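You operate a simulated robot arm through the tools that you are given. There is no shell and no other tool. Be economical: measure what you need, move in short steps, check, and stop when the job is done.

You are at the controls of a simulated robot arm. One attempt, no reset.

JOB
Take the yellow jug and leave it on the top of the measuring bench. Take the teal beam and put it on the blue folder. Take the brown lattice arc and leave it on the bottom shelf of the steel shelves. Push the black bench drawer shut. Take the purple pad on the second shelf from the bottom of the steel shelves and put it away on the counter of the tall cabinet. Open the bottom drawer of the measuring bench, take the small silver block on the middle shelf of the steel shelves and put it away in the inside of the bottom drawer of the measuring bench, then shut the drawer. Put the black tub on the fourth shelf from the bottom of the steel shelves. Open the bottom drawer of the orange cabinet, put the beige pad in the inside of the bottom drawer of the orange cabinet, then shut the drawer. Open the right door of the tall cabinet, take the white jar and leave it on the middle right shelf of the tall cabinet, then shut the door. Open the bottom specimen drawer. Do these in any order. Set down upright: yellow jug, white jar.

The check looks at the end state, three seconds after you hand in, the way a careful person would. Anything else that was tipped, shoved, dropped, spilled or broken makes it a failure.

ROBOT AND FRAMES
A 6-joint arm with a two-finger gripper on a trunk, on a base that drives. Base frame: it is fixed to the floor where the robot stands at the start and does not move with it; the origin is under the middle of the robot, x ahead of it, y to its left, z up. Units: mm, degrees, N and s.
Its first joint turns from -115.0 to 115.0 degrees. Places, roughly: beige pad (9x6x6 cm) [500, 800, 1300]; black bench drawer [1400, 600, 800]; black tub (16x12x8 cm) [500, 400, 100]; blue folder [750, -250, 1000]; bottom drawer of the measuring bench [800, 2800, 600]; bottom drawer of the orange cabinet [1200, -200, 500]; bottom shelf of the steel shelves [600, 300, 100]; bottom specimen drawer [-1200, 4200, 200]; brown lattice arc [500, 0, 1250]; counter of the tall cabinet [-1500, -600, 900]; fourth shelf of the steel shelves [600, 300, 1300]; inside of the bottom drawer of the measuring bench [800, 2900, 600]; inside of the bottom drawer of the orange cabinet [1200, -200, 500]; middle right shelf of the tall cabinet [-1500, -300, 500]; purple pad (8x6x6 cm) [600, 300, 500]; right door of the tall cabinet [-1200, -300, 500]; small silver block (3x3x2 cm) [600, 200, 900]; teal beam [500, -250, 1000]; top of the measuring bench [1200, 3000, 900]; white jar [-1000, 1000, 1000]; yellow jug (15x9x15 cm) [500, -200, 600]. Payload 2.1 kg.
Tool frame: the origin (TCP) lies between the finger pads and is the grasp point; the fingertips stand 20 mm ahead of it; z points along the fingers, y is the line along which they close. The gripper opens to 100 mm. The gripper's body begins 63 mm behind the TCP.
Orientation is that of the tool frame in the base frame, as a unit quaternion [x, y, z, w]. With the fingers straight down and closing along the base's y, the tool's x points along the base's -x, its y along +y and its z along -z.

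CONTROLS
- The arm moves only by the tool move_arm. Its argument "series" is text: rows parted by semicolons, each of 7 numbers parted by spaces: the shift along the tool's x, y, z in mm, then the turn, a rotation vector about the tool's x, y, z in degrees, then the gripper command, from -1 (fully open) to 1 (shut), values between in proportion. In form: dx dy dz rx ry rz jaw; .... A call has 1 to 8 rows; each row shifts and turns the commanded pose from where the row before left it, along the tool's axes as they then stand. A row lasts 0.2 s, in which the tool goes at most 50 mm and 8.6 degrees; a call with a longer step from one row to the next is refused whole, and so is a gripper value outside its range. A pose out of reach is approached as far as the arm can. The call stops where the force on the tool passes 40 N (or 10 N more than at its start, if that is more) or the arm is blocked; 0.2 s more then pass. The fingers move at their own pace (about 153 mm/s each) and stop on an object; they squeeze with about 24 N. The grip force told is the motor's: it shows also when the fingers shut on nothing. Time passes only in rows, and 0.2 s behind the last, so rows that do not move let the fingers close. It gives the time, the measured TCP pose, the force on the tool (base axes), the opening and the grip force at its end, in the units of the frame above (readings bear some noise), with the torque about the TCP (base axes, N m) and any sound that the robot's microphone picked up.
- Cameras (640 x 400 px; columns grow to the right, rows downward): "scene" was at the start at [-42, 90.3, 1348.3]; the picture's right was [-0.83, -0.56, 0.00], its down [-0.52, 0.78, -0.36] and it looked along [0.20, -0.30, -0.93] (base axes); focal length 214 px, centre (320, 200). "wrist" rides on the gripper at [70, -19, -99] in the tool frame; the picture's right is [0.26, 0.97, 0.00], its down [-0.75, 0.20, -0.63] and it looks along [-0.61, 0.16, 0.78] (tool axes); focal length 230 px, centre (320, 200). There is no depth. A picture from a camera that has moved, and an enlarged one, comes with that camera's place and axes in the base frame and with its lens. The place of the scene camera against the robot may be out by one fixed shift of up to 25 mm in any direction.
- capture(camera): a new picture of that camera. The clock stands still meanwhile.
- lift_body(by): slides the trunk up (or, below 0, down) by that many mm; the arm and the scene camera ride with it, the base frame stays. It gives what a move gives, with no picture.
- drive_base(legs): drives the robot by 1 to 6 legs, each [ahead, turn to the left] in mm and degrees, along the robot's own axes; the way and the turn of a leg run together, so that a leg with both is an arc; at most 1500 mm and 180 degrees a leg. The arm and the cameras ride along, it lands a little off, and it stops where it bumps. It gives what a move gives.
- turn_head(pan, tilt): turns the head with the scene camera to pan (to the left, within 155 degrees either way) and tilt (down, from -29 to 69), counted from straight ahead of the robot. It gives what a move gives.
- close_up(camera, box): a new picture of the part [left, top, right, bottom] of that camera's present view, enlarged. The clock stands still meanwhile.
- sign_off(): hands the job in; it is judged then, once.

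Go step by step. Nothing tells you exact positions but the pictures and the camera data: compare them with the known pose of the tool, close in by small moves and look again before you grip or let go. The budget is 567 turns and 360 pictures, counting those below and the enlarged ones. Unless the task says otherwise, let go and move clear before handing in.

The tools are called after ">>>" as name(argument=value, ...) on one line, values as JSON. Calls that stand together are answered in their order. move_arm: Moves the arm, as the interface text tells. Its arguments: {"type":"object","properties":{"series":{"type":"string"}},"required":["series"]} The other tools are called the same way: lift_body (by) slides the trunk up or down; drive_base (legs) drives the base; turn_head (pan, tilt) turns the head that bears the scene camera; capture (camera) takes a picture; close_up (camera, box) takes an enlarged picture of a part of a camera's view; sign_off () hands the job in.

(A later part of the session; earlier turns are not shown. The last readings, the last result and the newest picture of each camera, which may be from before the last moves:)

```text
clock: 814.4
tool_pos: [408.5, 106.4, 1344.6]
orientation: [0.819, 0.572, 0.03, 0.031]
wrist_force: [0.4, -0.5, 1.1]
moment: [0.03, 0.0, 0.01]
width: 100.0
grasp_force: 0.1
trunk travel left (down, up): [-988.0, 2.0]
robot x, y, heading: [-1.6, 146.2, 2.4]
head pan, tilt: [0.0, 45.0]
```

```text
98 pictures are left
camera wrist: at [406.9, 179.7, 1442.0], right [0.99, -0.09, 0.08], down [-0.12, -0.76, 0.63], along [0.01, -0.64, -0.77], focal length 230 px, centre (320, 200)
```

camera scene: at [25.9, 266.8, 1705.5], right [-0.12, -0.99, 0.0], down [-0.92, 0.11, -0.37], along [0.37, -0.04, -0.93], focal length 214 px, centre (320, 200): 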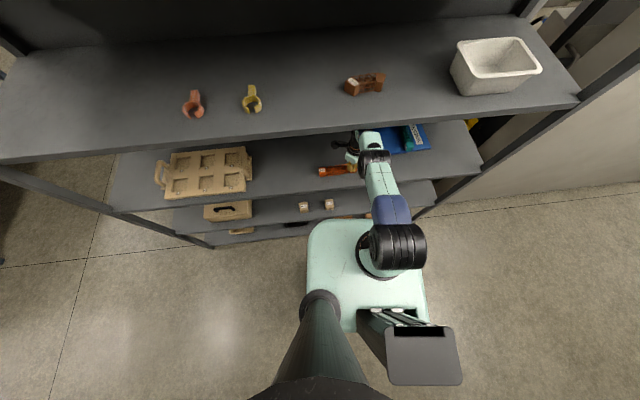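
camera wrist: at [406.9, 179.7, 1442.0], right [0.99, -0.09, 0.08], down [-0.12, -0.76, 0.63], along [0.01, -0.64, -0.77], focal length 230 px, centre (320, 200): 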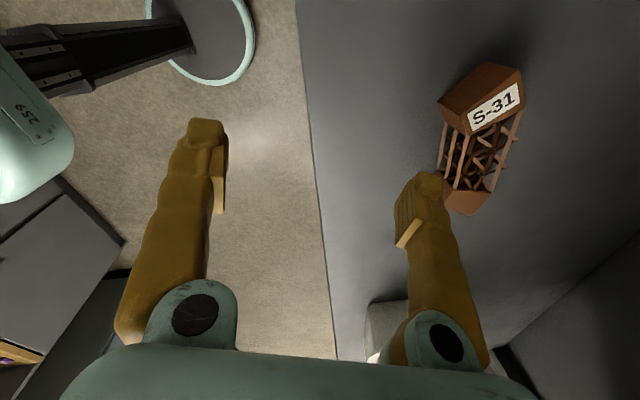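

Stable now. The arc centre is ≈(525,87) with normal ≈ +12°. Rotate the tool −34° about its axis, turn −3.2° and drive in.

>>> move_arm(series="0 0 0 0 0 -8.5 -1; 0 0 0 0 0 -8.5 -1; 0 0 0 0 0 -8.5 -1; 0 0 0 0 0 -8.5 -1; 0 0 0 0 0 0 -1")

>>> drive_base(legs=[[0, -3.2], [100, 0]])

>>> turn_head(pan=-10, tilt=45)

>>> turn_head(pan=0, tilt=45)

>>> capture(camera="wrist")

```text
clock: 815.6
tool_pos: [409.7, 107.7, 1344.6]
orientation: [0.615, 0.787, 0.019, 0.038]
wrist_force: [-1.0, -0.7, 0.8]
moment: [-0.04, -0.01, -0.01]
width: 100.0
grasp_force: 0.0
trunk travel left (down, up): [-988.0, 2.0]
robot x, y, heading: [6.6, 146.2, 2.1]
head pan, tilt: [0.0, 45.0]
```

```text
clock: 817.6
tool_pos: [507.8, 80.4, 1336.2]
orientation: [0.638, 0.769, 0.022, 0.043]
wrist_force: [1.0, -0.3, 0.6]
moment: [0.05, 0.15, 0.0]
width: 100.1
grasp_force: 0.0
trunk travel left (down, up): [-988.0, 2.0]
robot x, y, heading: [102.0, 144.7, -0.8]
head pan, tilt: [0.0, 45.0]
stopped in leg 2: the robot was blocked; the commanded pose is now the measured one
```

```text
clock: 818.4
tool_pos: [508.6, 81.4, 1337.0]
orientation: [0.637, 0.769, 0.023, 0.045]
wrist_force: [-0.2, -0.5, -0.4]
moment: [0.02, 0.0, -0.01]
width: 100.1
grasp_force: 0.1
trunk travel left (down, up): [-988.0, 2.0]
robot x, y, heading: [100.5, 144.4, -0.9]
head pan, tilt: [-10.0, 45.0]
```

```text
clock: 819.1
tool_pos: [508.4, 78.6, 1337.6]
orientation: [0.638, 0.769, 0.023, 0.043]
wrist_force: [1.1, -0.6, 0.4]
moment: [0.02, 0.0, -0.01]
width: 100.1
grasp_force: 0.0
trunk travel left (down, up): [-988.0, 2.0]
robot x, y, heading: [98.5, 144.4, -0.6]
head pan, tilt: [0.0, 45.0]
```

```text
97 pictures are left
camera wrist: at [468.4, 146.3, 1430.5], right [0.9, 0.43, 0.08], down [0.27, -0.69, 0.67], along [0.35, -0.58, -0.74], focal length 230 px, centre (320, 200)
```

wrist: 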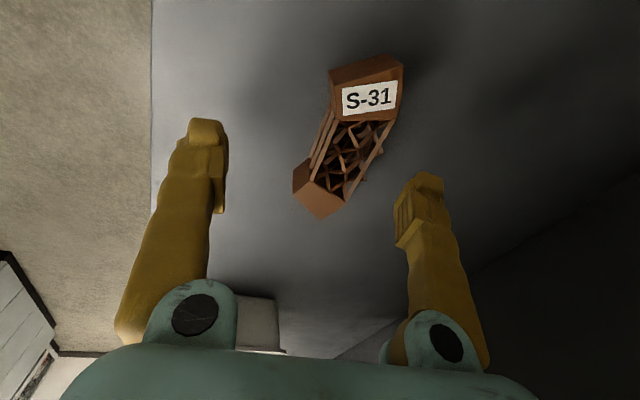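

Steady, and the arc lies between the fingers. Lower in small steps, watching the pose.

>>> lift_body(by=-12)

>>> lift_body(by=-12)

>>> lift_body(by=-7)

>>> capture(camera="wrist")

```text
clock: 819.4
tool_pos: [489.2, 79.4, 1339.5]
orientation: [0.638, 0.768, 0.031, 0.054]
wrist_force: [1.0, -0.8, 1.0]
moment: [0.02, 0.06, -0.02]
width: 100.1
grasp_force: 0.0
trunk travel left (down, up): [-980.0, 10.0]
robot x, y, heading: [98.7, 148.0, -0.5]
head pan, tilt: [0.0, 45.0]
stopped: the arm was blocked; the commanded pose is now the measured one
```

```text
clock: 819.7
tool_pos: [463.5, 73.9, 1345.7]
orientation: [0.638, 0.767, 0.041, 0.064]
wrist_force: [0.6, -0.6, -1.3]
moment: [0.01, 0.07, -0.01]
width: 99.9
grasp_force: 0.1
trunk travel left (down, up): [-977.0, 13.0]
robot x, y, heading: [103.1, 146.9, -0.8]
head pan, tilt: [0.0, 45.0]
stopped: the arm was blocked; the commanded pose is now the measured one
```

```text
clock: 820.1
tool_pos: [395.7, 68.7, 1347.4]
orientation: [0.639, 0.764, 0.056, 0.061]
wrist_force: [1.2, -0.2, 0.5]
moment: [-0.05, 0.12, 0.0]
width: 100.0
grasp_force: 0.0
trunk travel left (down, up): [-978.0, 12.0]
robot x, y, heading: [102.1, 143.3, -0.9]
head pan, tilt: [0.0, 45.0]
stopped: the arm was blocked; the commanded pose is now the measured one
```

```text
96 pictures are left
camera wrist: at [350.4, 132.5, 1439.4], right [0.89, 0.42, 0.15], down [0.22, -0.71, 0.67], along [0.39, -0.56, -0.73], focal length 230 px, centre (320, 200)
```

wrist: 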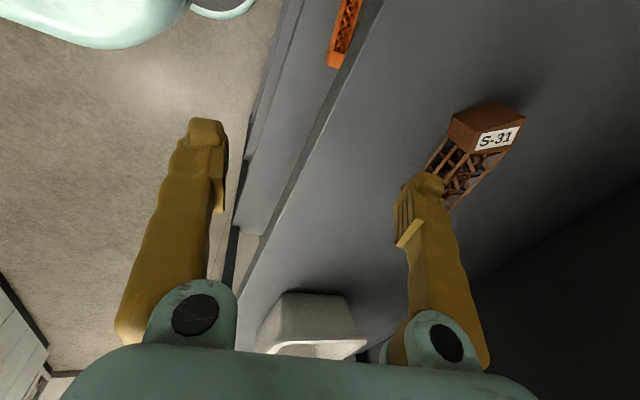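

Contact again; back the base out right away.

>>> drive_base(legs=[[-120, 0]])

>>> turn_head(pan=-10, tilt=30)

>>> capture(camera="scene")

```text
clock: 820.8
tool_pos: [351.5, 76.0, 1356.9]
orientation: [0.636, 0.761, 0.073, 0.107]
wrist_force: [0.7, 1.4, 2.3]
moment: [-0.06, 0.04, -0.01]
width: 100.0
grasp_force: 0.1
trunk travel left (down, up): [-978.0, 12.0]
robot x, y, heading: [90.2, 145.2, -0.9]
head pan, tilt: [0.0, 45.0]
stopped in leg 1: the robot was blocked; the commanded pose is now the measured one
```

```text
clock: 821.6
tool_pos: [349.4, 73.8, 1346.5]
orientation: [0.64, 0.762, 0.063, 0.082]
wrist_force: [1.9, 0.8, -1.8]
moment: [0.0, 0.14, -0.01]
width: 99.9
grasp_force: 0.1
trunk travel left (down, up): [-978.0, 12.0]
robot x, y, heading: [95.9, 143.2, -1.0]
head pan, tilt: [-10.0, 30.0]
```

```text
95 pictures are left
camera scene: at [118.1, 266.6, 1786.0], right [-0.19, -0.98, 0.0], down [-0.5, 0.09, -0.86], along [0.85, -0.16, -0.5], focal length 214 px, centre (320, 200)
```

scene: 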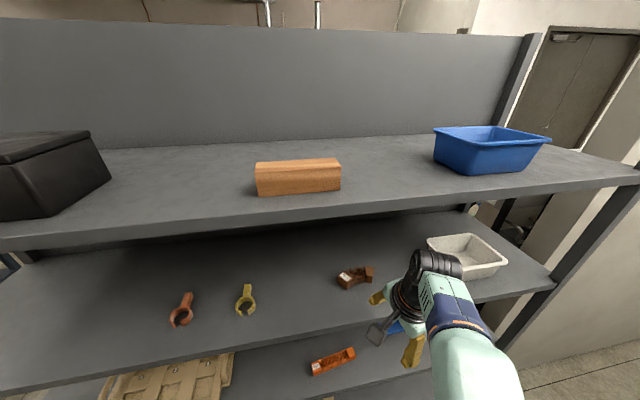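

Upright and free again. I back off 150, re-extend the arm to reach ≈400 with slow steps, then I'll try once more, descending with the arm instead of the trunk.

>>> drive_base(legs=[[-150, 0]])

>>> move_arm(series="-2.5 14 0 2 0 0 -1; -2.5 14 0 2 0 0 -1; -2.5 14 0 2 0 0 -1; -2.5 14 0 0 0 0 -1; -2.5 14 0 0 0 0 -1; -2.5 14 0 0 0 0 -1; -2.5 14 0 0 0 0 -1; -2.5 14 0 0 0 0 -1")

>>> move_arm(series="-2.5 14 0 0 0 0 -1; -2.5 14 0 0 0 0 -1; 0 0 0 0 0 0 -1; 0 0 0 0 0 0 -1")

>>> capture(camera="wrist")

```text
clock: 823.4
tool_pos: [293.6, 77.9, 1326.7]
orientation: [0.64, 0.764, 0.047, 0.069]
wrist_force: [-2.4, -0.8, -0.6]
moment: [0.01, -0.3, 0.0]
width: 99.8
grasp_force: 0.0
trunk travel left (down, up): [-978.0, 12.0]
robot x, y, heading: [-54.2, 145.0, -1.4]
head pan, tilt: [-10.0, 30.0]
stopped in leg 1: the robot was blocked; the commanded pose is now the measured one
```

```text
clock: 825.2
tool_pos: [376.5, 75.2, 1345.1]
orientation: [0.643, 0.765, 0.014, 0.046]
wrist_force: [-0.6, -0.2, 0.7]
moment: [-0.03, -0.07, -0.02]
width: 100.3
grasp_force: 0.0
trunk travel left (down, up): [-978.0, 12.0]
robot x, y, heading: [-60.3, 146.2, -1.0]
head pan, tilt: [-10.0, 30.0]
```

```text
clock: 826.2
tool_pos: [383.1, 78.7, 1340.5]
orientation: [0.643, 0.764, 0.013, 0.047]
wrist_force: [0.1, 0.7, 0.0]
moment: [0.01, -0.03, 0.01]
width: 99.8
grasp_force: 0.0
out of reach, approached as far as the arm can: row 1, 2
trunk travel left (down, up): [-978.0, 12.0]
robot x, y, heading: [-56.8, 150.8, -1.0]
head pan, tilt: [-10.0, 30.0]
```

```text
94 pictures are left
camera wrist: at [344.7, 147.0, 1433.2], right [0.9, 0.42, 0.06], down [0.27, -0.68, 0.68], along [0.33, -0.6, -0.73], focal length 230 px, centre (320, 200)
```

wrist: 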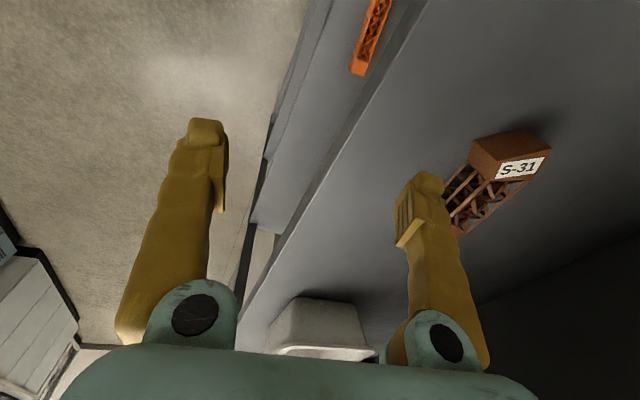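

The "blocked" reports come from rocking near full stretch. I use a shorter reach and short drive legs.

>>> move_arm(series="2 -12 0 0 0 0 -1; 2 -12 0 0 0 0 -1; 2 -12 0 0 0 0 -1; 2 -12 0 0 0 0 -1; 2 -12 0 0 0 0 -1; 2 -12 0 0 0 0 -1; 0 0 0 0 0 0 -1; 0 0 0 0 0 0 -1")

>>> drive_base(legs=[[40, 0]])

>>> drive_base(legs=[[40, 0]])

>>> drive_base(legs=[[40, 0]])

>>> turn_head(pan=0, tilt=30)

>>> capture(camera="wrist")

```text
clock: 828.0
tool_pos: [320.0, 77.9, 1335.9]
orientation: [0.642, 0.765, 0.013, 0.047]
wrist_force: [-0.5, -0.6, -0.3]
moment: [0.03, -0.04, 0.02]
width: 100.3
grasp_force: 0.1
out of reach, approached as far as the arm can: row 1
trunk travel left (down, up): [-978.0, 12.0]
robot x, y, heading: [-54.9, 145.5, -1.0]
head pan, tilt: [-10.0, 30.0]
```

```text
clock: 828.9
tool_pos: [350.4, 77.0, 1338.2]
orientation: [0.643, 0.764, 0.016, 0.05]
wrist_force: [0.4, 0.0, 1.0]
moment: [0.01, 0.09, -0.02]
width: 100.1
grasp_force: 0.0
trunk travel left (down, up): [-978.0, 12.0]
robot x, y, heading: [-15.7, 149.5, -1.1]
head pan, tilt: [-10.0, 30.0]
```

```text
clock: 829.8
tool_pos: [418.8, 75.4, 1336.9]
orientation: [0.643, 0.765, 0.013, 0.048]
wrist_force: [0.1, -0.4, 1.8]
moment: [0.02, -0.01, 0.03]
width: 100.1
grasp_force: 0.1
trunk travel left (down, up): [-978.0, 12.0]
robot x, y, heading: [22.8, 146.6, -1.2]
head pan, tilt: [-10.0, 30.0]
```

```text
clock: 830.5
tool_pos: [379.8, 76.0, 1346.3]
orientation: [0.642, 0.764, 0.025, 0.065]
wrist_force: [-0.7, -0.8, 0.0]
moment: [0.04, -0.07, -0.02]
width: 100.1
grasp_force: 0.1
trunk travel left (down, up): [-978.0, 12.0]
robot x, y, heading: [35.4, 148.1, -1.1]
head pan, tilt: [-10.0, 30.0]
stopped in leg 1: the robot was blocked; the commanded pose is now the measured one
```

```text
clock: 831.2
tool_pos: [367.8, 76.7, 1349.9]
orientation: [0.643, 0.762, 0.029, 0.069]
wrist_force: [0.1, -0.8, 0.0]
moment: [0.0, 0.07, -0.02]
width: 99.9
grasp_force: 0.0
trunk travel left (down, up): [-978.0, 12.0]
robot x, y, heading: [34.7, 142.7, -0.8]
head pan, tilt: [0.0, 30.0]
```

```text
93 pictures are left
camera wrist: at [325.5, 145.1, 1440.0], right [0.9, 0.42, 0.11], down [0.23, -0.68, 0.7], along [0.37, -0.61, -0.71], focal length 230 px, centre (320, 200)
```

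wrist: 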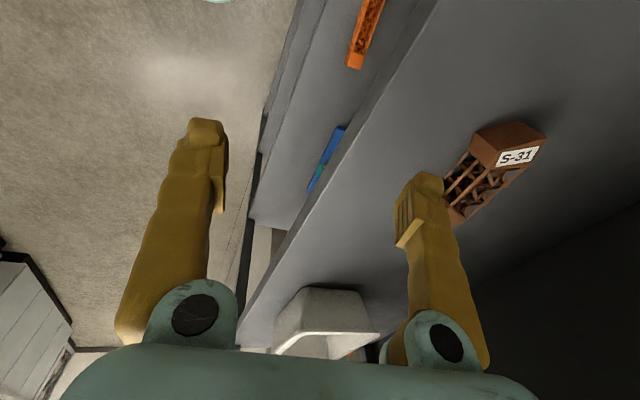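

Contact is the wrist top on shelf 5's lip at this height with a vertical tool. I re-pitch to ~20° (which passed before), enter, and only then straighten while lowering.

>>> drive_base(legs=[[-60, 0]])

>>> drive_base(legs=[[-50, 0]])

>>> turn_head(pan=-10, tilt=30)

>>> move_arm(series="0 0 4 -4 0 0 -1; 0 0 4 -4 0 0 -1; 0 0 4 -4 0 0 -1; 0 0 4 -2 0 0 -1; 0 0 0 0 0 0 -1; 0 0 0 0 0 0 -1")

>>> turn_head(pan=0, tilt=30)

```text
clock: 832.2
tool_pos: [297.9, 78.1, 1350.2]
orientation: [0.643, 0.762, 0.032, 0.073]
wrist_force: [0.3, -0.3, -0.3]
moment: [0.01, -0.01, 0.02]
width: 100.0
grasp_force: 0.1
trunk travel left (down, up): [-978.0, 12.0]
robot x, y, heading: [-25.7, 148.3, -1.3]
head pan, tilt: [0.0, 30.0]
```

```text
clock: 833.3
tool_pos: [206.1, 75.5, 1366.9]
orientation: [0.642, 0.757, 0.053, 0.109]
wrist_force: [3.4, 0.6, 0.8]
moment: [-0.01, 0.38, -0.07]
width: 100.1
grasp_force: 0.0
trunk travel left (down, up): [-978.0, 12.0]
robot x, y, heading: [-77.5, 148.1, -1.3]
head pan, tilt: [0.0, 30.0]
stopped in leg 1: the robot was blocked; the commanded pose is now the measured one
```

```text
clock: 834.1
tool_pos: [266.6, 74.5, 1350.6]
orientation: [0.643, 0.76, 0.038, 0.089]
wrist_force: [-1.9, -0.2, 0.2]
moment: [0.03, -0.19, 0.02]
width: 100.1
grasp_force: 0.0
trunk travel left (down, up): [-978.0, 12.0]
robot x, y, heading: [-80.2, 146.9, -1.4]
head pan, tilt: [-10.0, 30.0]
```

```text
clock: 835.5
tool_pos: [255.0, 72.6, 1337.6]
orientation: [0.626, 0.748, 0.136, 0.173]
wrist_force: [-0.1, -0.2, -1.2]
moment: [-0.02, 0.04, 0.0]
width: 100.2
grasp_force: 0.0
trunk travel left (down, up): [-978.0, 12.0]
robot x, y, heading: [-77.8, 145.2, -1.0]
head pan, tilt: [-10.0, 30.0]
```

```text
clock: 836.2
tool_pos: [250.6, 73.9, 1337.8]
orientation: [0.626, 0.748, 0.135, 0.174]
wrist_force: [-0.4, 0.3, -0.3]
moment: [0.01, 0.0, -0.02]
width: 100.4
grasp_force: 0.1
trunk travel left (down, up): [-978.0, 12.0]
robot x, y, heading: [-74.6, 149.6, -1.3]
head pan, tilt: [0.0, 30.0]
```

>>> move_arm(series="0 -3 7 0 0 0 -1; 0 0 0 0 0 0 -1")

>>> drive_base(legs=[[0, 3], [60, 0]])

>>> turn_head(pan=-10, tilt=30)

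>>> drive_base(legs=[[60, 0]])

>>> turn_head(pan=0, tilt=30)

>>> turn_head(pan=-10, tilt=30)

>>> capture(camera="wrist")

```text
clock: 836.8
tool_pos: [251.5, 71.5, 1330.3]
orientation: [0.627, 0.748, 0.135, 0.173]
wrist_force: [-1.1, 0.8, 0.0]
moment: [-0.01, 0.01, 0.02]
width: 100.1
grasp_force: 0.1
trunk travel left (down, up): [-978.0, 12.0]
robot x, y, heading: [-79.1, 147.8, -1.3]
head pan, tilt: [0.0, 30.0]
```

```text
clock: 838.2
tool_pos: [303.0, 90.8, 1333.6]
orientation: [0.606, 0.763, 0.142, 0.174]
wrist_force: [1.3, 1.1, 0.4]
moment: [0.0, 0.09, -0.01]
width: 99.7
grasp_force: 0.1
trunk travel left (down, up): [-978.0, 12.0]
robot x, y, heading: [-17.8, 154.0, 1.7]
head pan, tilt: [0.0, 30.0]
```

```text
clock: 838.9
tool_pos: [304.5, 91.6, 1333.9]
orientation: [0.607, 0.763, 0.142, 0.174]
wrist_force: [-0.2, 0.0, 0.9]
moment: [0.01, -0.03, 0.03]
width: 100.1
grasp_force: 0.1
trunk travel left (down, up): [-978.0, 12.0]
robot x, y, heading: [-17.7, 150.9, 1.8]
head pan, tilt: [-10.0, 30.0]
```

```text
clock: 839.9
tool_pos: [373.9, 96.3, 1324.6]
orientation: [0.61, 0.764, 0.136, 0.16]
wrist_force: [0.7, 0.4, -0.7]
moment: [0.0, 0.0, 0.02]
width: 100.1
grasp_force: 0.0
trunk travel left (down, up): [-978.0, 12.0]
robot x, y, heading: [43.7, 150.1, 2.0]
head pan, tilt: [-10.0, 30.0]
```

```text
clock: 840.6
tool_pos: [350.6, 95.0, 1327.8]
orientation: [0.607, 0.764, 0.143, 0.166]
wrist_force: [-2.1, 0.5, 0.3]
moment: [-0.02, -0.12, -0.02]
width: 99.9
grasp_force: 0.1
trunk travel left (down, up): [-978.0, 12.0]
robot x, y, heading: [45.9, 151.1, 2.0]
head pan, tilt: [0.0, 30.0]
```

```text
clock: 841.3
tool_pos: [341.0, 94.8, 1329.2]
orientation: [0.608, 0.762, 0.145, 0.167]
wrist_force: [0.7, 0.4, 0.1]
moment: [-0.02, 0.03, 0.02]
width: 100.1
grasp_force: 0.0
trunk travel left (down, up): [-978.0, 12.0]
robot x, y, heading: [42.3, 153.8, 1.9]
head pan, tilt: [-10.0, 30.0]
```

```text
92 pictures are left
camera wrist: at [268.0, 155.5, 1404.6], right [0.8, 0.46, 0.39], down [0.06, -0.7, 0.71], along [0.6, -0.54, -0.59], focal length 230 px, centre (320, 200)
```

wrist: 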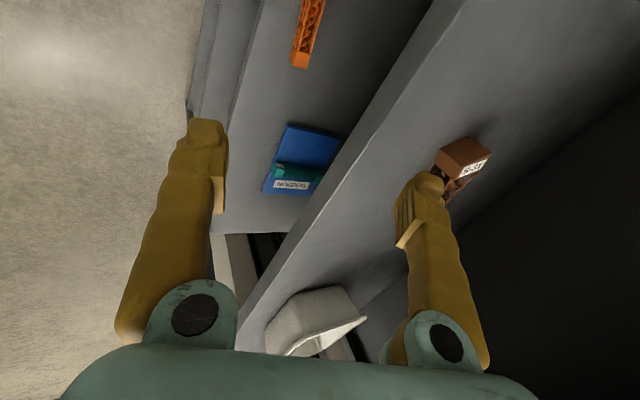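

>>> turn_head(pan=0, tilt=30)

>>> turn_head(pan=-40, tilt=10)

>>> capture(camera="scene")

```text
clock: 842.0
tool_pos: [339.5, 94.6, 1329.0]
orientation: [0.608, 0.763, 0.145, 0.167]
wrist_force: [1.0, 0.4, 0.3]
moment: [0.02, 0.0, 0.05]
width: 100.2
grasp_force: 0.0
trunk travel left (down, up): [-978.0, 12.0]
robot x, y, heading: [42.1, 150.3, 1.9]
head pan, tilt: [0.0, 30.0]
```

```text
clock: 843.1
tool_pos: [337.7, 95.0, 1330.6]
orientation: [0.608, 0.762, 0.145, 0.167]
wrist_force: [0.2, 0.4, 0.6]
moment: [0.05, 0.0, 0.01]
width: 100.1
grasp_force: 0.1
trunk travel left (down, up): [-978.0, 12.0]
robot x, y, heading: [40.7, 148.6, 1.8]
head pan, tilt: [-40.0, 10.0]
```

```text
91 pictures are left
camera scene: at [37.6, 229.8, 1818.8], right [-0.62, -0.79, 0.0], down [-0.14, 0.11, -0.98], along [0.77, -0.61, -0.17], focal length 214 px, centre (320, 200)
```

scene: 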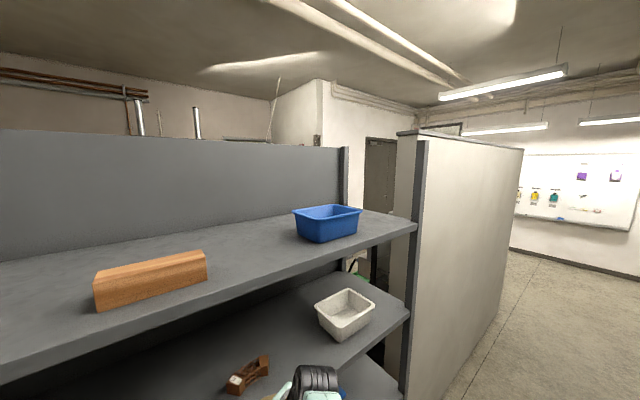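

It's steady. Continue with two more short drives and look.

>>> drive_base(legs=[[60, 0]])

>>> turn_head(pan=0, tilt=30)

>>> turn_head(pan=-10, tilt=30)

>>> capture(camera="scene")

```text
clock: 844.0
tool_pos: [386.9, 97.3, 1324.4]
orientation: [0.611, 0.763, 0.144, 0.156]
wrist_force: [0.6, 0.1, 2.9]
moment: [-0.01, 0.04, -0.02]
width: 100.1
grasp_force: 0.1
trunk travel left (down, up): [-978.0, 12.0]
robot x, y, heading: [94.7, 153.8, 1.8]
head pan, tilt: [-40.0, 10.0]
```

```text
clock: 845.1
tool_pos: [391.0, 97.4, 1324.7]
orientation: [0.611, 0.764, 0.142, 0.153]
wrist_force: [0.1, 0.1, -0.9]
moment: [0.01, 0.01, -0.04]
width: 100.1
grasp_force: 0.0
trunk travel left (down, up): [-978.0, 12.0]
robot x, y, heading: [100.2, 153.0, 1.8]
head pan, tilt: [0.0, 30.0]
```

```text
clock: 845.8
tool_pos: [390.7, 97.6, 1323.4]
orientation: [0.611, 0.763, 0.143, 0.153]
wrist_force: [0.3, 0.5, 0.2]
moment: [0.01, 0.0, 0.02]
width: 100.0
grasp_force: 0.0
trunk travel left (down, up): [-978.0, 12.0]
robot x, y, heading: [103.2, 155.8, 1.8]
head pan, tilt: [-10.0, 30.0]
```

```text
90 pictures are left
camera scene: at [113.7, 276.0, 1786.5], right [-0.14, -0.99, 0.0], down [-0.5, 0.07, -0.87], along [0.86, -0.12, -0.5], focal length 214 px, centre (320, 200)
```

scene: 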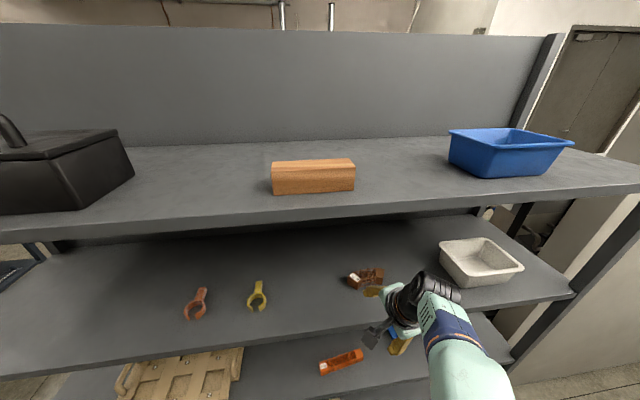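

No lean now. I move the tool ahead with slow arm steps instead.

>>> move_arm(series="-2 8.9 4 0 0 0 -1; -2 8.9 4 0 0 0 -1; -2 8.9 4 0 0 0 -1; -2 8.9 4 0 0 0 -1; -2 8.9 4 0 0 0 -1; -2 8.9 4 0 0 0 -1; -2 8.9 4 0 0 0 -1; -2 8.9 4 0 0 0 -1")

>>> turn_head(pan=0, tilt=30)

>>> capture(camera="wrist")

```text
clock: 847.6
tool_pos: [471.1, 97.1, 1325.0]
orientation: [0.611, 0.763, 0.143, 0.155]
wrist_force: [0.2, 0.7, -0.9]
moment: [0.02, -0.03, 0.03]
width: 100.0
grasp_force: 0.0
trunk travel left (down, up): [-978.0, 12.0]
robot x, y, heading: [102.0, 150.9, 1.8]
head pan, tilt: [-10.0, 30.0]
```

```text
clock: 848.4
tool_pos: [469.5, 97.4, 1325.7]
orientation: [0.611, 0.763, 0.144, 0.155]
wrist_force: [0.9, 0.4, -0.5]
moment: [-0.02, -0.01, 0.02]
width: 100.1
grasp_force: 0.0
trunk travel left (down, up): [-978.0, 12.0]
robot x, y, heading: [101.0, 157.8, 1.9]
head pan, tilt: [0.0, 30.0]
```

```text
89 pictures are left
camera wrist: at [398.4, 157.7, 1403.5], right [0.8, 0.46, 0.38], down [0.07, -0.71, 0.7], along [0.59, -0.54, -0.6], focal length 230 px, centre (320, 200)
```

wrist: 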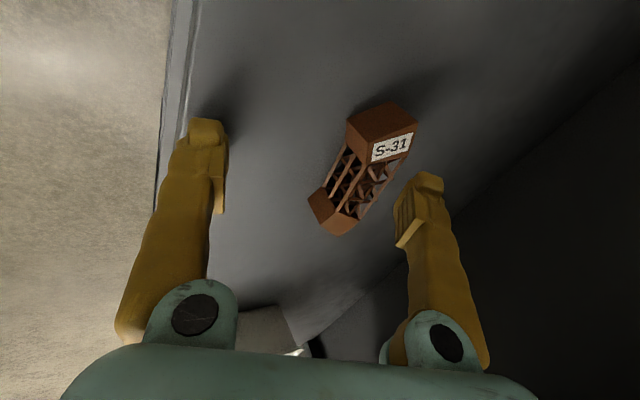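

Smooth. The arc is between the fingers. 30 mm more ahead, then straighten the pitch while lowering — all with the arm.

>>> move_arm(series="-2 8.9 4 0 0 0 -1; -2 8.9 4 0 0 0 -1; -2 8.9 4 0 0 0 -1; 0 0 0 0 0 0 -1")

>>> move_arm(series="0 0 3 4 0 0 -1; 0 0 3 4 0 0 -1; 0 0 4 4 0 0 -1; 0 0 4 3 0 0 -1; 0 0 0 0 0 0 -1; 0 0 0 0 0 0 -1")

>>> capture(camera="wrist")

```text
clock: 849.4
tool_pos: [499.7, 96.6, 1326.4]
orientation: [0.61, 0.763, 0.144, 0.155]
wrist_force: [0.9, 0.1, 0.4]
moment: [-0.02, -0.06, 0.02]
width: 99.9
grasp_force: 0.0
trunk travel left (down, up): [-978.0, 12.0]
robot x, y, heading: [98.6, 152.1, 1.9]
head pan, tilt: [0.0, 30.0]
```

```text
clock: 850.8
tool_pos: [504.3, 96.3, 1311.8]
orientation: [0.626, 0.776, 0.043, 0.074]
wrist_force: [0.0, 0.4, 0.4]
moment: [0.0, 0.01, 0.01]
width: 100.0
grasp_force: 0.1
trunk travel left (down, up): [-978.0, 12.0]
robot x, y, heading: [101.5, 152.7, 1.7]
head pan, tilt: [0.0, 30.0]
```

```text
88 pictures are left
camera wrist: at [455.2, 162.6, 1400.9], right [0.88, 0.46, 0.14], down [0.24, -0.67, 0.7], along [0.41, -0.58, -0.7], focal length 230 px, centre (320, 200)
```

wrist: 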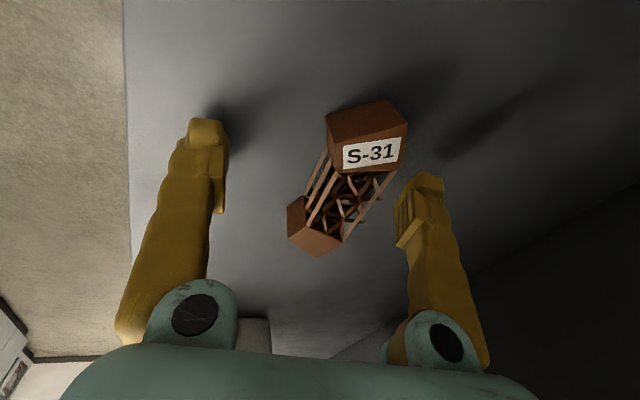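

Shift 14 mm sideways and 12 ahead to centre on the lattice, lower 8.

>>> move_arm(series="-7 6 0 0 0 0 -1; -7 6 4 0 0 0 -1; 0 0 4 0 0 0 -1; 0 0 0 0 0 0 -1")

>>> capture(camera="wrist")

```text
clock: 851.8
tool_pos: [518.6, 85.3, 1307.3]
orientation: [0.626, 0.775, 0.044, 0.075]
wrist_force: [-0.1, 0.1, -0.3]
moment: [0.02, 0.0, -0.05]
width: 100.0
grasp_force: 0.0
trunk travel left (down, up): [-978.0, 12.0]
robot x, y, heading: [100.1, 154.6, 2.0]
head pan, tilt: [0.0, 30.0]
```

```text
87 pictures are left
camera wrist: at [469.9, 151.7, 1397.1], right [0.88, 0.46, 0.14], down [0.24, -0.67, 0.7], along [0.41, -0.58, -0.7], focal length 230 px, centre (320, 200)
```

wrist: 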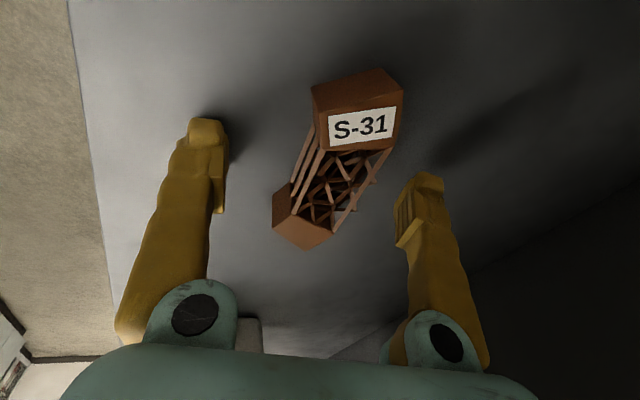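

A further 8 mm sideways, then close.

>>> move_arm(series="-8 2 3 0 0 0 -1; 0 0 0 0 0 0 -0.5; 0 0 0 0 0 0 0; 0 0 0 0 0 0 1; 0 0 0 0 0 0 1; 0 0 0 0 0 0 1")

>>> capture(camera="wrist")

```text
clock: 853.2
tool_pos: [523.8, 78.9, 1304.8]
orientation: [0.626, 0.775, 0.043, 0.074]
wrist_force: [-0.7, 0.9, -0.5]
moment: [0.01, -0.01, -0.02]
width: 35.1
grasp_force: 23.8
trunk travel left (down, up): [-978.0, 12.0]
robot x, y, heading: [98.2, 156.7, 1.9]
head pan, tilt: [0.0, 30.0]
```

```text
86 pictures are left
camera wrist: at [474.7, 144.3, 1395.0], right [0.88, 0.46, 0.14], down [0.24, -0.67, 0.7], along [0.41, -0.58, -0.7], focal length 230 px, centre (320, 200)
```

wrist: 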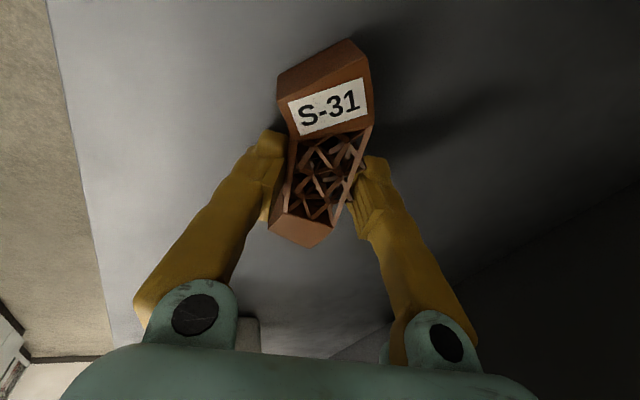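

Gripped the arc (35 mm). Lift 14 mm with the arm and retract slowly.

>>> move_arm(series="0 0 -5 0 0 0 1; 0 0 -5 0 0 0 1; 0 -2 -4 -2 0 0 1; 2 -9 0 -2 0 0 1; 2 -9 0 -2 0 0 1; 2 -9 0 0 0 0 1; 2 -9 0 0 0 0 1; 2 -9 0 0 0 0 1")

>>> move_arm(series="2 -9 -1 0 0 0 1; 2 -9 -1 0 0 0 1; 2 -9 -1 0 0 0 1; 2 -9 -1 0 0 0 1; 2 -9 -1 0 0 0 1; 2 -9 -1 0 0 0 1; 2 -9 -1 0 0 0 1; 0 0 0 0 0 0 1")

>>> turn_head(pan=-10, tilt=40)

>>> capture(camera="scene")

```text
clock: 855.0
tool_pos: [474.4, 78.7, 1307.6]
orientation: [0.621, 0.771, 0.084, 0.109]
wrist_force: [3.9, -0.2, 13.7]
moment: [0.46, 0.38, -0.11]
width: 35.3
grasp_force: 24.6
trunk travel left (down, up): [-978.0, 12.0]
robot x, y, heading: [100.9, 153.4, 2.0]
head pan, tilt: [0.0, 30.0]
```

```text
clock: 855.7
tool_pos: [452.8, 78.6, 1307.0]
orientation: [0.621, 0.77, 0.086, 0.114]
wrist_force: [1.9, 2.1, 7.8]
moment: [0.35, 0.18, -0.11]
width: 35.5
grasp_force: 24.0
trunk travel left (down, up): [-978.0, 12.0]
robot x, y, heading: [100.6, 152.3, 2.0]
head pan, tilt: [0.0, 30.0]
stopped in row 3: the force on the tool passed its limit at 44 N (the readings are from after the stop); the commanded pose is now the measured one
```

```text
clock: 856.4
tool_pos: [453.9, 79.9, 1306.1]
orientation: [0.621, 0.771, 0.086, 0.113]
wrist_force: [1.7, 0.7, 10.5]
moment: [0.33, 0.27, -0.03]
width: 35.5
grasp_force: 24.1
trunk travel left (down, up): [-978.0, 12.0]
robot x, y, heading: [102.5, 154.7, 1.9]
head pan, tilt: [-10.0, 40.0]
```

```text
85 pictures are left
camera scene: at [106.4, 277.6, 1771.2], right [-0.14, -0.99, 0.0], down [-0.64, 0.09, -0.77], along [0.76, -0.11, -0.64], focal length 214 px, centre (320, 200)
```

scene: 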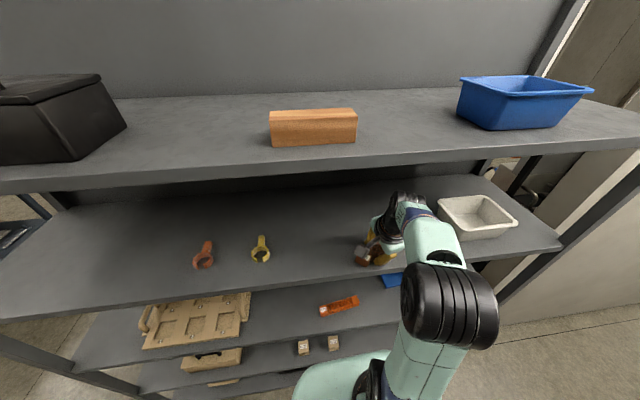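

The arc is scraping; raise 22 mm, then retract.

>>> move_arm(series="0 0 -6 0 0 0 1; 0 0 -6 0 0 0 1; 0 0 -6 0 0 0 1; 0 0 -6 0 0 0 1; 0 0 0 0 0 0 1")

>>> move_arm(series="2 -9 -3 0 0 0 1; 2 -9 -3 0 0 0 1; 2 -9 -3 0 0 0 1; 2 -9 -3 0 0 0 1; 2 -9 -3 0 0 0 1; 2 -9 -3 0 0 0 1; 2 -9 -3 0 0 0 1; 2 -9 -3 0 0 0 1")

>>> drive_base(legs=[[-50, 0]])

>>> drive_base(legs=[[-60, 0]])

>>> capture(camera="wrist")

```text
clock: 857.6
tool_pos: [446.4, 78.1, 1330.2]
orientation: [0.621, 0.771, 0.086, 0.113]
wrist_force: [0.9, -0.4, -0.8]
moment: [0.06, -0.01, -0.03]
width: 35.3
grasp_force: 24.3
trunk travel left (down, up): [-978.0, 12.0]
robot x, y, heading: [101.1, 150.4, 1.8]
head pan, tilt: [-10.0, 40.0]
```

```text
clock: 859.4
tool_pos: [367.0, 79.4, 1332.0]
orientation: [0.621, 0.771, 0.087, 0.112]
wrist_force: [0.2, 0.2, 0.0]
moment: [0.03, -0.01, 0.0]
width: 35.4
grasp_force: 24.0
trunk travel left (down, up): [-978.0, 12.0]
robot x, y, heading: [100.0, 155.3, 1.9]
head pan, tilt: [-10.0, 40.0]
```

```text
clock: 860.4
tool_pos: [323.9, 77.1, 1328.7]
orientation: [0.62, 0.773, 0.085, 0.108]
wrist_force: [-1.8, 0.1, -1.4]
moment: [0.01, -0.15, 0.02]
width: 35.4
grasp_force: 24.1
trunk travel left (down, up): [-978.0, 12.0]
robot x, y, heading: [50.8, 152.2, 2.3]
head pan, tilt: [-10.0, 40.0]
```

```text
clock: 861.3
tool_pos: [235.9, 75.5, 1337.3]
orientation: [0.619, 0.77, 0.092, 0.123]
wrist_force: [3.6, 0.2, -1.2]
moment: [-0.04, 0.31, -0.01]
width: 35.2
grasp_force: 23.3
trunk travel left (down, up): [-978.0, 12.0]
robot x, y, heading: [-4.6, 149.2, 1.8]
head pan, tilt: [-10.0, 40.0]
```

```text
84 pictures are left
camera wrist: at [173.7, 139.0, 1420.4], right [0.85, 0.46, 0.27], down [0.15, -0.68, 0.72], along [0.51, -0.57, -0.65], focal length 230 px, centre (320, 200)
```

wrist: 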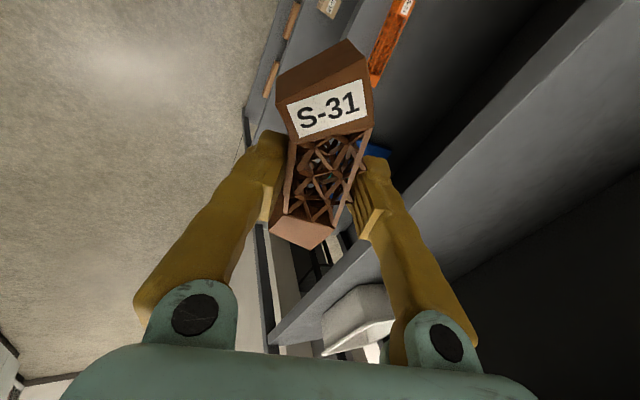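

The arc is out. Back off, lower the trunk to the bottom, and line up with the free stretch of the bottom shelf (y≈190).

>>> drive_base(legs=[[-250, 0]])

>>> lift_body(by=-400)

>>> lift_body(by=-400)

>>> drive_base(legs=[[0, 88], [125, 0], [0, -90]])

>>> lift_body(by=-172)

>>> turn_head(pan=0, tilt=35)

>>> capture(camera="scene")

>>> capture(camera="wrist")

```text
clock: 862.1
tool_pos: [364.5, 83.2, 1310.1]
orientation: [0.617, 0.776, 0.07, 0.112]
wrist_force: [-2.1, -0.4, 0.4]
moment: [0.01, -0.19, 0.0]
width: 35.0
grasp_force: 23.9
trunk travel left (down, up): [-978.0, 12.0]
robot x, y, heading: [-16.3, 150.3, 2.1]
head pan, tilt: [-10.0, 40.0]
stopped in leg 1: the robot was blocked; the commanded pose is now the measured one
```

```text
clock: 865.9
tool_pos: [340.3, 83.5, 915.0]
orientation: [0.617, 0.774, 0.077, 0.119]
wrist_force: [-0.7, -1.4, -0.9]
moment: [0.01, -0.01, 0.03]
width: 35.0
grasp_force: 23.9
trunk travel left (down, up): [-578.0, 412.0]
robot x, y, heading: [-16.8, 151.2, 2.1]
head pan, tilt: [-10.0, 40.0]
```

```text
clock: 869.8
tool_pos: [340.3, 83.2, 514.0]
orientation: [0.616, 0.775, 0.076, 0.119]
wrist_force: [0.6, -0.5, -0.7]
moment: [-0.02, -0.02, 0.02]
width: 35.0
grasp_force: 23.5
trunk travel left (down, up): [-178.0, 812.0]
robot x, y, heading: [-16.9, 150.4, 2.2]
head pan, tilt: [-10.0, 40.0]
```

```text
clock: 878.5
tool_pos: [340.4, 193.9, 514.3]
orientation: [0.63, 0.764, 0.074, 0.121]
wrist_force: [-0.2, -0.1, -0.5]
moment: [0.06, -0.02, 0.01]
width: 35.3
grasp_force: 23.7
trunk travel left (down, up): [-178.0, 812.0]
robot x, y, heading: [-12.5, 277.8, -0.2]
head pan, tilt: [-10.0, 40.0]
```

```text
clock: 880.4
tool_pos: [340.6, 194.8, 342.8]
orientation: [0.63, 0.763, 0.074, 0.121]
wrist_force: [0.0, 0.0, -0.4]
moment: [-0.01, -0.04, -0.02]
width: 34.9
grasp_force: 23.9
trunk travel left (down, up): [-6.0, 984.0]
robot x, y, heading: [-10.3, 272.4, 0.0]
head pan, tilt: [-10.0, 40.0]
```

```text
clock: 881.1
tool_pos: [343.2, 193.5, 341.9]
orientation: [0.63, 0.763, 0.074, 0.121]
wrist_force: [-0.1, -0.7, -0.8]
moment: [0.02, -0.01, 0.04]
width: 34.8
grasp_force: 24.5
trunk travel left (down, up): [-6.0, 984.0]
robot x, y, heading: [-11.5, 274.3, 0.3]
head pan, tilt: [0.0, 35.0]
```

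```text
83 pictures are left
camera scene: at [2.6, 410.4, 806.7], right [0.0, -1.0, 0.0], down [-0.57, 0.0, -0.82], along [0.82, 0.0, -0.57], focal length 214 px, centre (320, 200)
```

scene: 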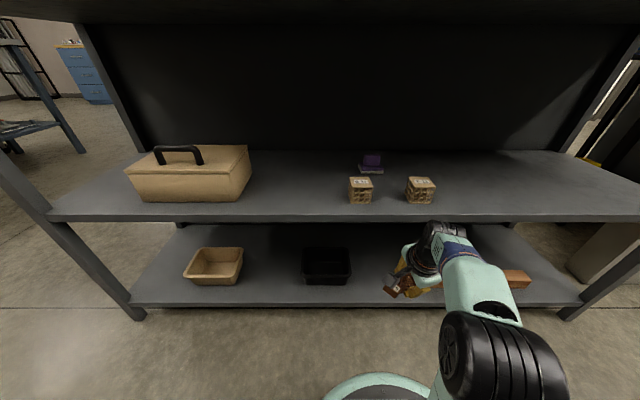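

```text
82 pictures are left
camera wrist: at [284.4, 261.1, 425.4], right [0.87, 0.44, 0.23], down [0.15, -0.67, 0.73], along [0.48, -0.6, -0.65], focal length 230 px, centre (320, 200)
```

wrist: 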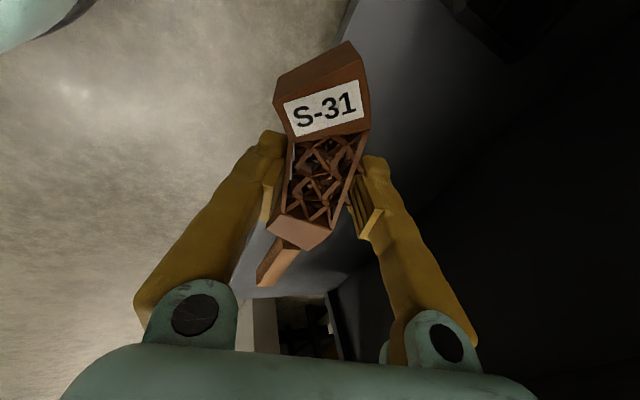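

The free stretch lies between the brick (y<85) and the tub (y>294). Lower the arm in front of the shelf.

>>> move_arm(series="0 -5 16 0 0 0 1; 0 -5 16 0 0 0 1; 0 -5 16 0 0 0 1; 0 -5 16 0 0 0 1; 0 -5 16 0 0 0 1; 0 -5 16 0 0 0 1; 0 -5 16 0 0 0 1; 0 -5 14 0 0 0 1")

>>> capture(camera="scene")

```text
clock: 882.9
tool_pos: [337.4, 181.5, 211.2]
orientation: [0.631, 0.762, 0.073, 0.121]
wrist_force: [0.4, 0.2, -0.3]
moment: [0.01, 0.0, 0.0]
width: 34.9
grasp_force: 24.0
trunk travel left (down, up): [-6.0, 984.0]
robot x, y, heading: [-11.2, 269.2, -0.1]
head pan, tilt: [0.0, 35.0]
```

```text
81 pictures are left
camera scene: at [2.6, 410.4, 806.7], right [0.0, -1.0, 0.0], down [-0.57, 0.0, -0.82], along [0.82, 0.0, -0.57], focal length 214 px, centre (320, 200)
```

scene: 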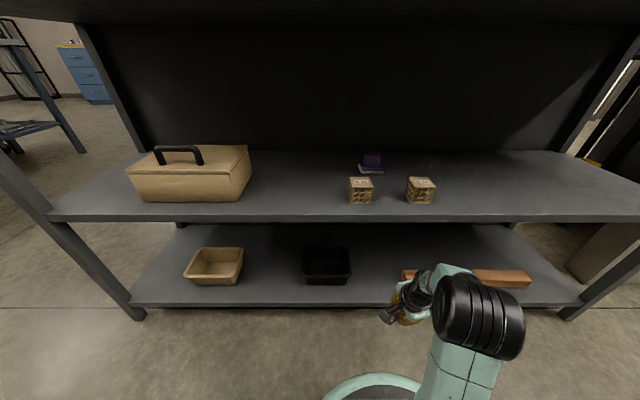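

Gap is y 108–294. Turn +3°, lower a bit, and drive in 140.

>>> drive_base(legs=[[0, 3], [90, 0]])

>>> move_arm(series="0 -4 10 0 0 0 1; 0 -4 8 0 0 0 1; 0 0 0 0 0 0 1")

>>> drive_base(legs=[[50, 0]])

>>> capture(camera="wrist")

```text
clock: 884.4
tool_pos: [431.2, 204.8, 210.5]
orientation: [0.611, 0.779, 0.077, 0.119]
wrist_force: [-0.2, 0.2, -0.4]
moment: [-0.03, 0.0, 0.02]
width: 34.8
grasp_force: 24.5
trunk travel left (down, up): [-6.0, 984.0]
robot x, y, heading: [76.7, 277.2, 2.9]
head pan, tilt: [0.0, 35.0]
```

```text
clock: 885.2
tool_pos: [430.3, 201.8, 190.5]
orientation: [0.611, 0.779, 0.077, 0.119]
wrist_force: [-0.1, -0.5, -0.1]
moment: [0.0, 0.0, -0.01]
width: 34.8
grasp_force: 24.8
trunk travel left (down, up): [-6.0, 984.0]
robot x, y, heading: [79.8, 278.1, 3.0]
head pan, tilt: [0.0, 35.0]
```

```text
clock: 886.3
tool_pos: [476.7, 205.0, 189.8]
orientation: [0.613, 0.778, 0.075, 0.114]
wrist_force: [0.9, 0.6, -0.9]
moment: [-0.01, 0.03, -0.02]
width: 34.8
grasp_force: 24.0
trunk travel left (down, up): [-6.0, 984.0]
robot x, y, heading: [128.6, 281.6, 2.6]
head pan, tilt: [0.0, 35.0]
stopped in leg 1: the robot was blocked; the commanded pose is now the measured one
```

```text
80 pictures are left
camera wrist: at [416.8, 269.4, 273.7], right [0.85, 0.48, 0.23], down [0.19, -0.67, 0.72], along [0.5, -0.57, -0.65], focal length 230 px, centre (320, 200)
```

wrist: 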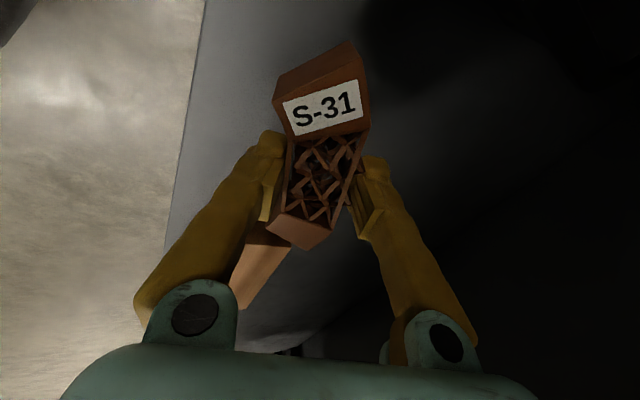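

Good spot. Lower with the arm until contact.

>>> move_arm(series="0 -1 5 0 0 0 1; 0 -1 5 0 0 0 1; 0 -1 5 0 0 0 1; 0 -1 5 0 0 0 1; 0 -1 5 0 0 0 1; 0 -1 5 0 0 0 1; 0 -1 5 0 0 0 1; 0 -1 5 0 0 0 1")

```text
clock: 888.1
tool_pos: [480.8, 203.4, 148.4]
orientation: [0.613, 0.778, 0.076, 0.115]
wrist_force: [-1.1, 0.7, 8.8]
moment: [0.35, 0.36, 0.01]
width: 34.8
grasp_force: 24.1
trunk travel left (down, up): [-6.0, 984.0]
robot x, y, heading: [126.1, 284.1, 2.8]
head pan, tilt: [0.0, 35.0]
```

Contact. Release, rise, and check.

>>> move_arm(series="0 0 0 0 0 0 -0.4; 0 0 0 0 0 0 -0.7; 0 0 0 0 0 0 -0.7; 0 0 -10 0 0 0 -0.7; 0 0 -12 0 0 0 -0.7; 0 0 -12 0 0 0 -0.7; 0 0 -12 0 0 0 -0.7; 0 0 0 0 0 0 -0.7")

>>> capture(camera="wrist")

```text
clock: 888.6
tool_pos: [483.6, 201.9, 151.0]
orientation: [0.613, 0.777, 0.078, 0.12]
wrist_force: [20.4, 11.1, 27.6]
moment: [0.31, 0.35, -0.38]
width: 65.3
grasp_force: 0.0
trunk travel left (down, up): [-6.0, 984.0]
robot x, y, heading: [127.7, 282.7, 3.0]
head pan, tilt: [0.0, 35.0]
stopped in row 2: the force on the tool passed its limit at 47 N (the readings are from after the stop); the commanded pose is now the measured one
```

```text
79 pictures are left
camera wrist: at [422.5, 266.4, 233.5], right [0.85, 0.48, 0.24], down [0.17, -0.67, 0.73], along [0.5, -0.57, -0.65], focal length 230 px, centre (320, 200)
```

wrist: 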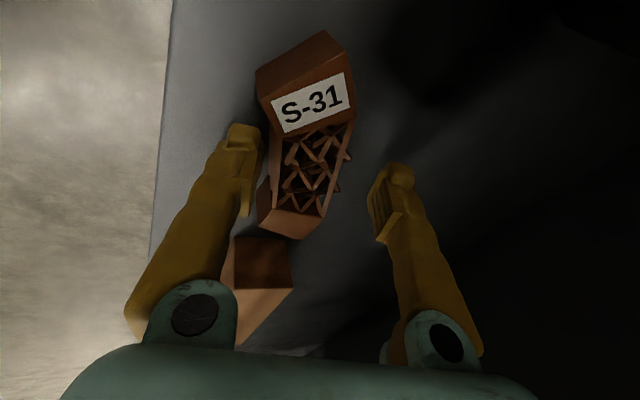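

>>> move_arm(series="0 0 -6 0 0 0 -0.4; 0 0 -10 0 0 0 -0.5; 0 0 -12 0 0 0 -0.7; 0 0 -12 0 0 0 -0.7; 0 0 -12 0 0 0 -0.7; 0 0 0 0 0 0 -0.7")

>>> drive_base(legs=[[-200, 0]])

>>> capture(camera="scene")

```text
clock: 890.0
tool_pos: [467.8, 205.4, 199.9]
orientation: [0.612, 0.778, 0.077, 0.116]
wrist_force: [-0.2, 0.3, -0.5]
moment: [-0.03, 0.01, -0.01]
width: 85.4
grasp_force: 0.0
trunk travel left (down, up): [-6.0, 984.0]
robot x, y, heading: [126.1, 282.4, 3.0]
head pan, tilt: [0.0, 35.0]
```

```text
clock: 891.6
tool_pos: [267.6, 192.9, 200.6]
orientation: [0.615, 0.776, 0.077, 0.115]
wrist_force: [-0.1, 0.9, -1.0]
moment: [0.02, 0.01, 0.0]
width: 84.9
grasp_force: 0.0
trunk travel left (down, up): [-6.0, 984.0]
robot x, y, heading: [-71.1, 273.7, 2.6]
head pan, tilt: [0.0, 35.0]
```

```text
78 pictures are left
camera scene: at [-62.9, 409.3, 806.7], right [0.05, -1.0, 0.0], down [-0.57, -0.03, -0.82], along [0.82, 0.04, -0.57], focal length 214 px, centre (320, 200)
```

scene: 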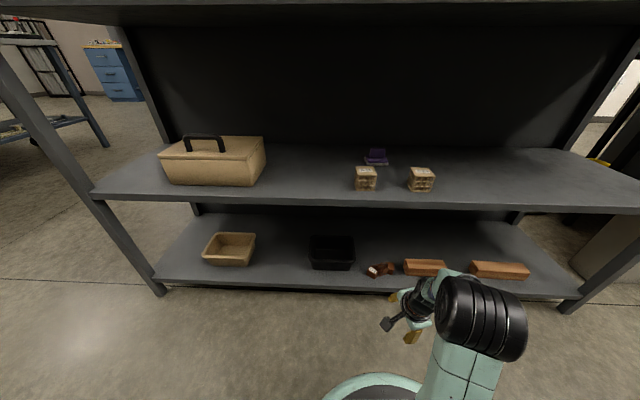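

The arc lies on the bottom shelf. Next the black tub: this fore-aft grip suits its front wall. Move over to y≈390.

>>> drive_base(legs=[[-60, 0], [0, 87.4], [200, 0], [0, -90]])

>>> move_arm(series="0 4 -16 0 0 0 -1; 0 4 -16 0 0 0 -1; 0 4 -16 0 0 0 -1; 0 0 0 0 0 0 -1")

>>> drive_base(legs=[[170, 0]])

>>> capture(camera="wrist")

```text
clock: 901.3
tool_pos: [205.4, 380.4, 198.8]
orientation: [0.631, 0.763, 0.074, 0.118]
wrist_force: [0.4, 0.5, -0.4]
moment: [0.0, -0.03, -0.02]
width: 85.0
grasp_force: 0.0
trunk travel left (down, up): [-6.0, 984.0]
robot x, y, heading: [-128.6, 473.1, 0.5]
head pan, tilt: [0.0, 35.0]
```

```text
clock: 902.3
tool_pos: [203.9, 384.5, 249.7]
orientation: [0.631, 0.764, 0.073, 0.118]
wrist_force: [-0.6, -1.2, 0.4]
moment: [0.02, 0.03, -0.04]
width: 99.8
grasp_force: 0.1
trunk travel left (down, up): [-6.0, 984.0]
robot x, y, heading: [-124.2, 473.4, 0.2]
head pan, tilt: [0.0, 35.0]
```

```text
clock: 903.8
tool_pos: [373.5, 388.3, 249.7]
orientation: [0.629, 0.765, 0.073, 0.117]
wrist_force: [0.2, 0.4, 0.5]
moment: [-0.04, -0.02, -0.01]
width: 100.0
grasp_force: 0.1
trunk travel left (down, up): [-6.0, 984.0]
robot x, y, heading: [41.9, 469.1, 0.6]
head pan, tilt: [0.0, 35.0]
```

```text
77 pictures are left
camera wrist: at [317.4, 455.4, 332.3], right [0.87, 0.44, 0.23], down [0.15, -0.67, 0.72], along [0.48, -0.59, -0.65], focal length 230 px, centre (320, 200)
```

wrist: 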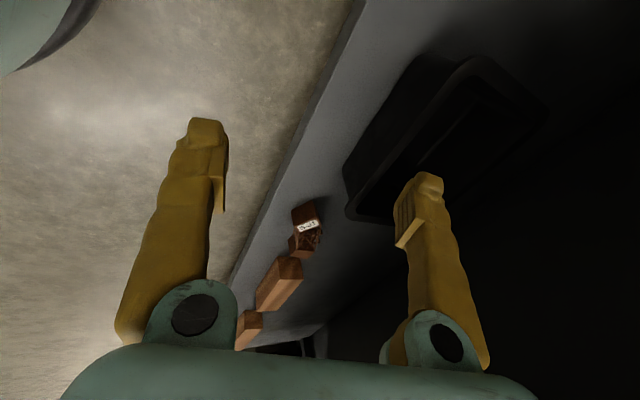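

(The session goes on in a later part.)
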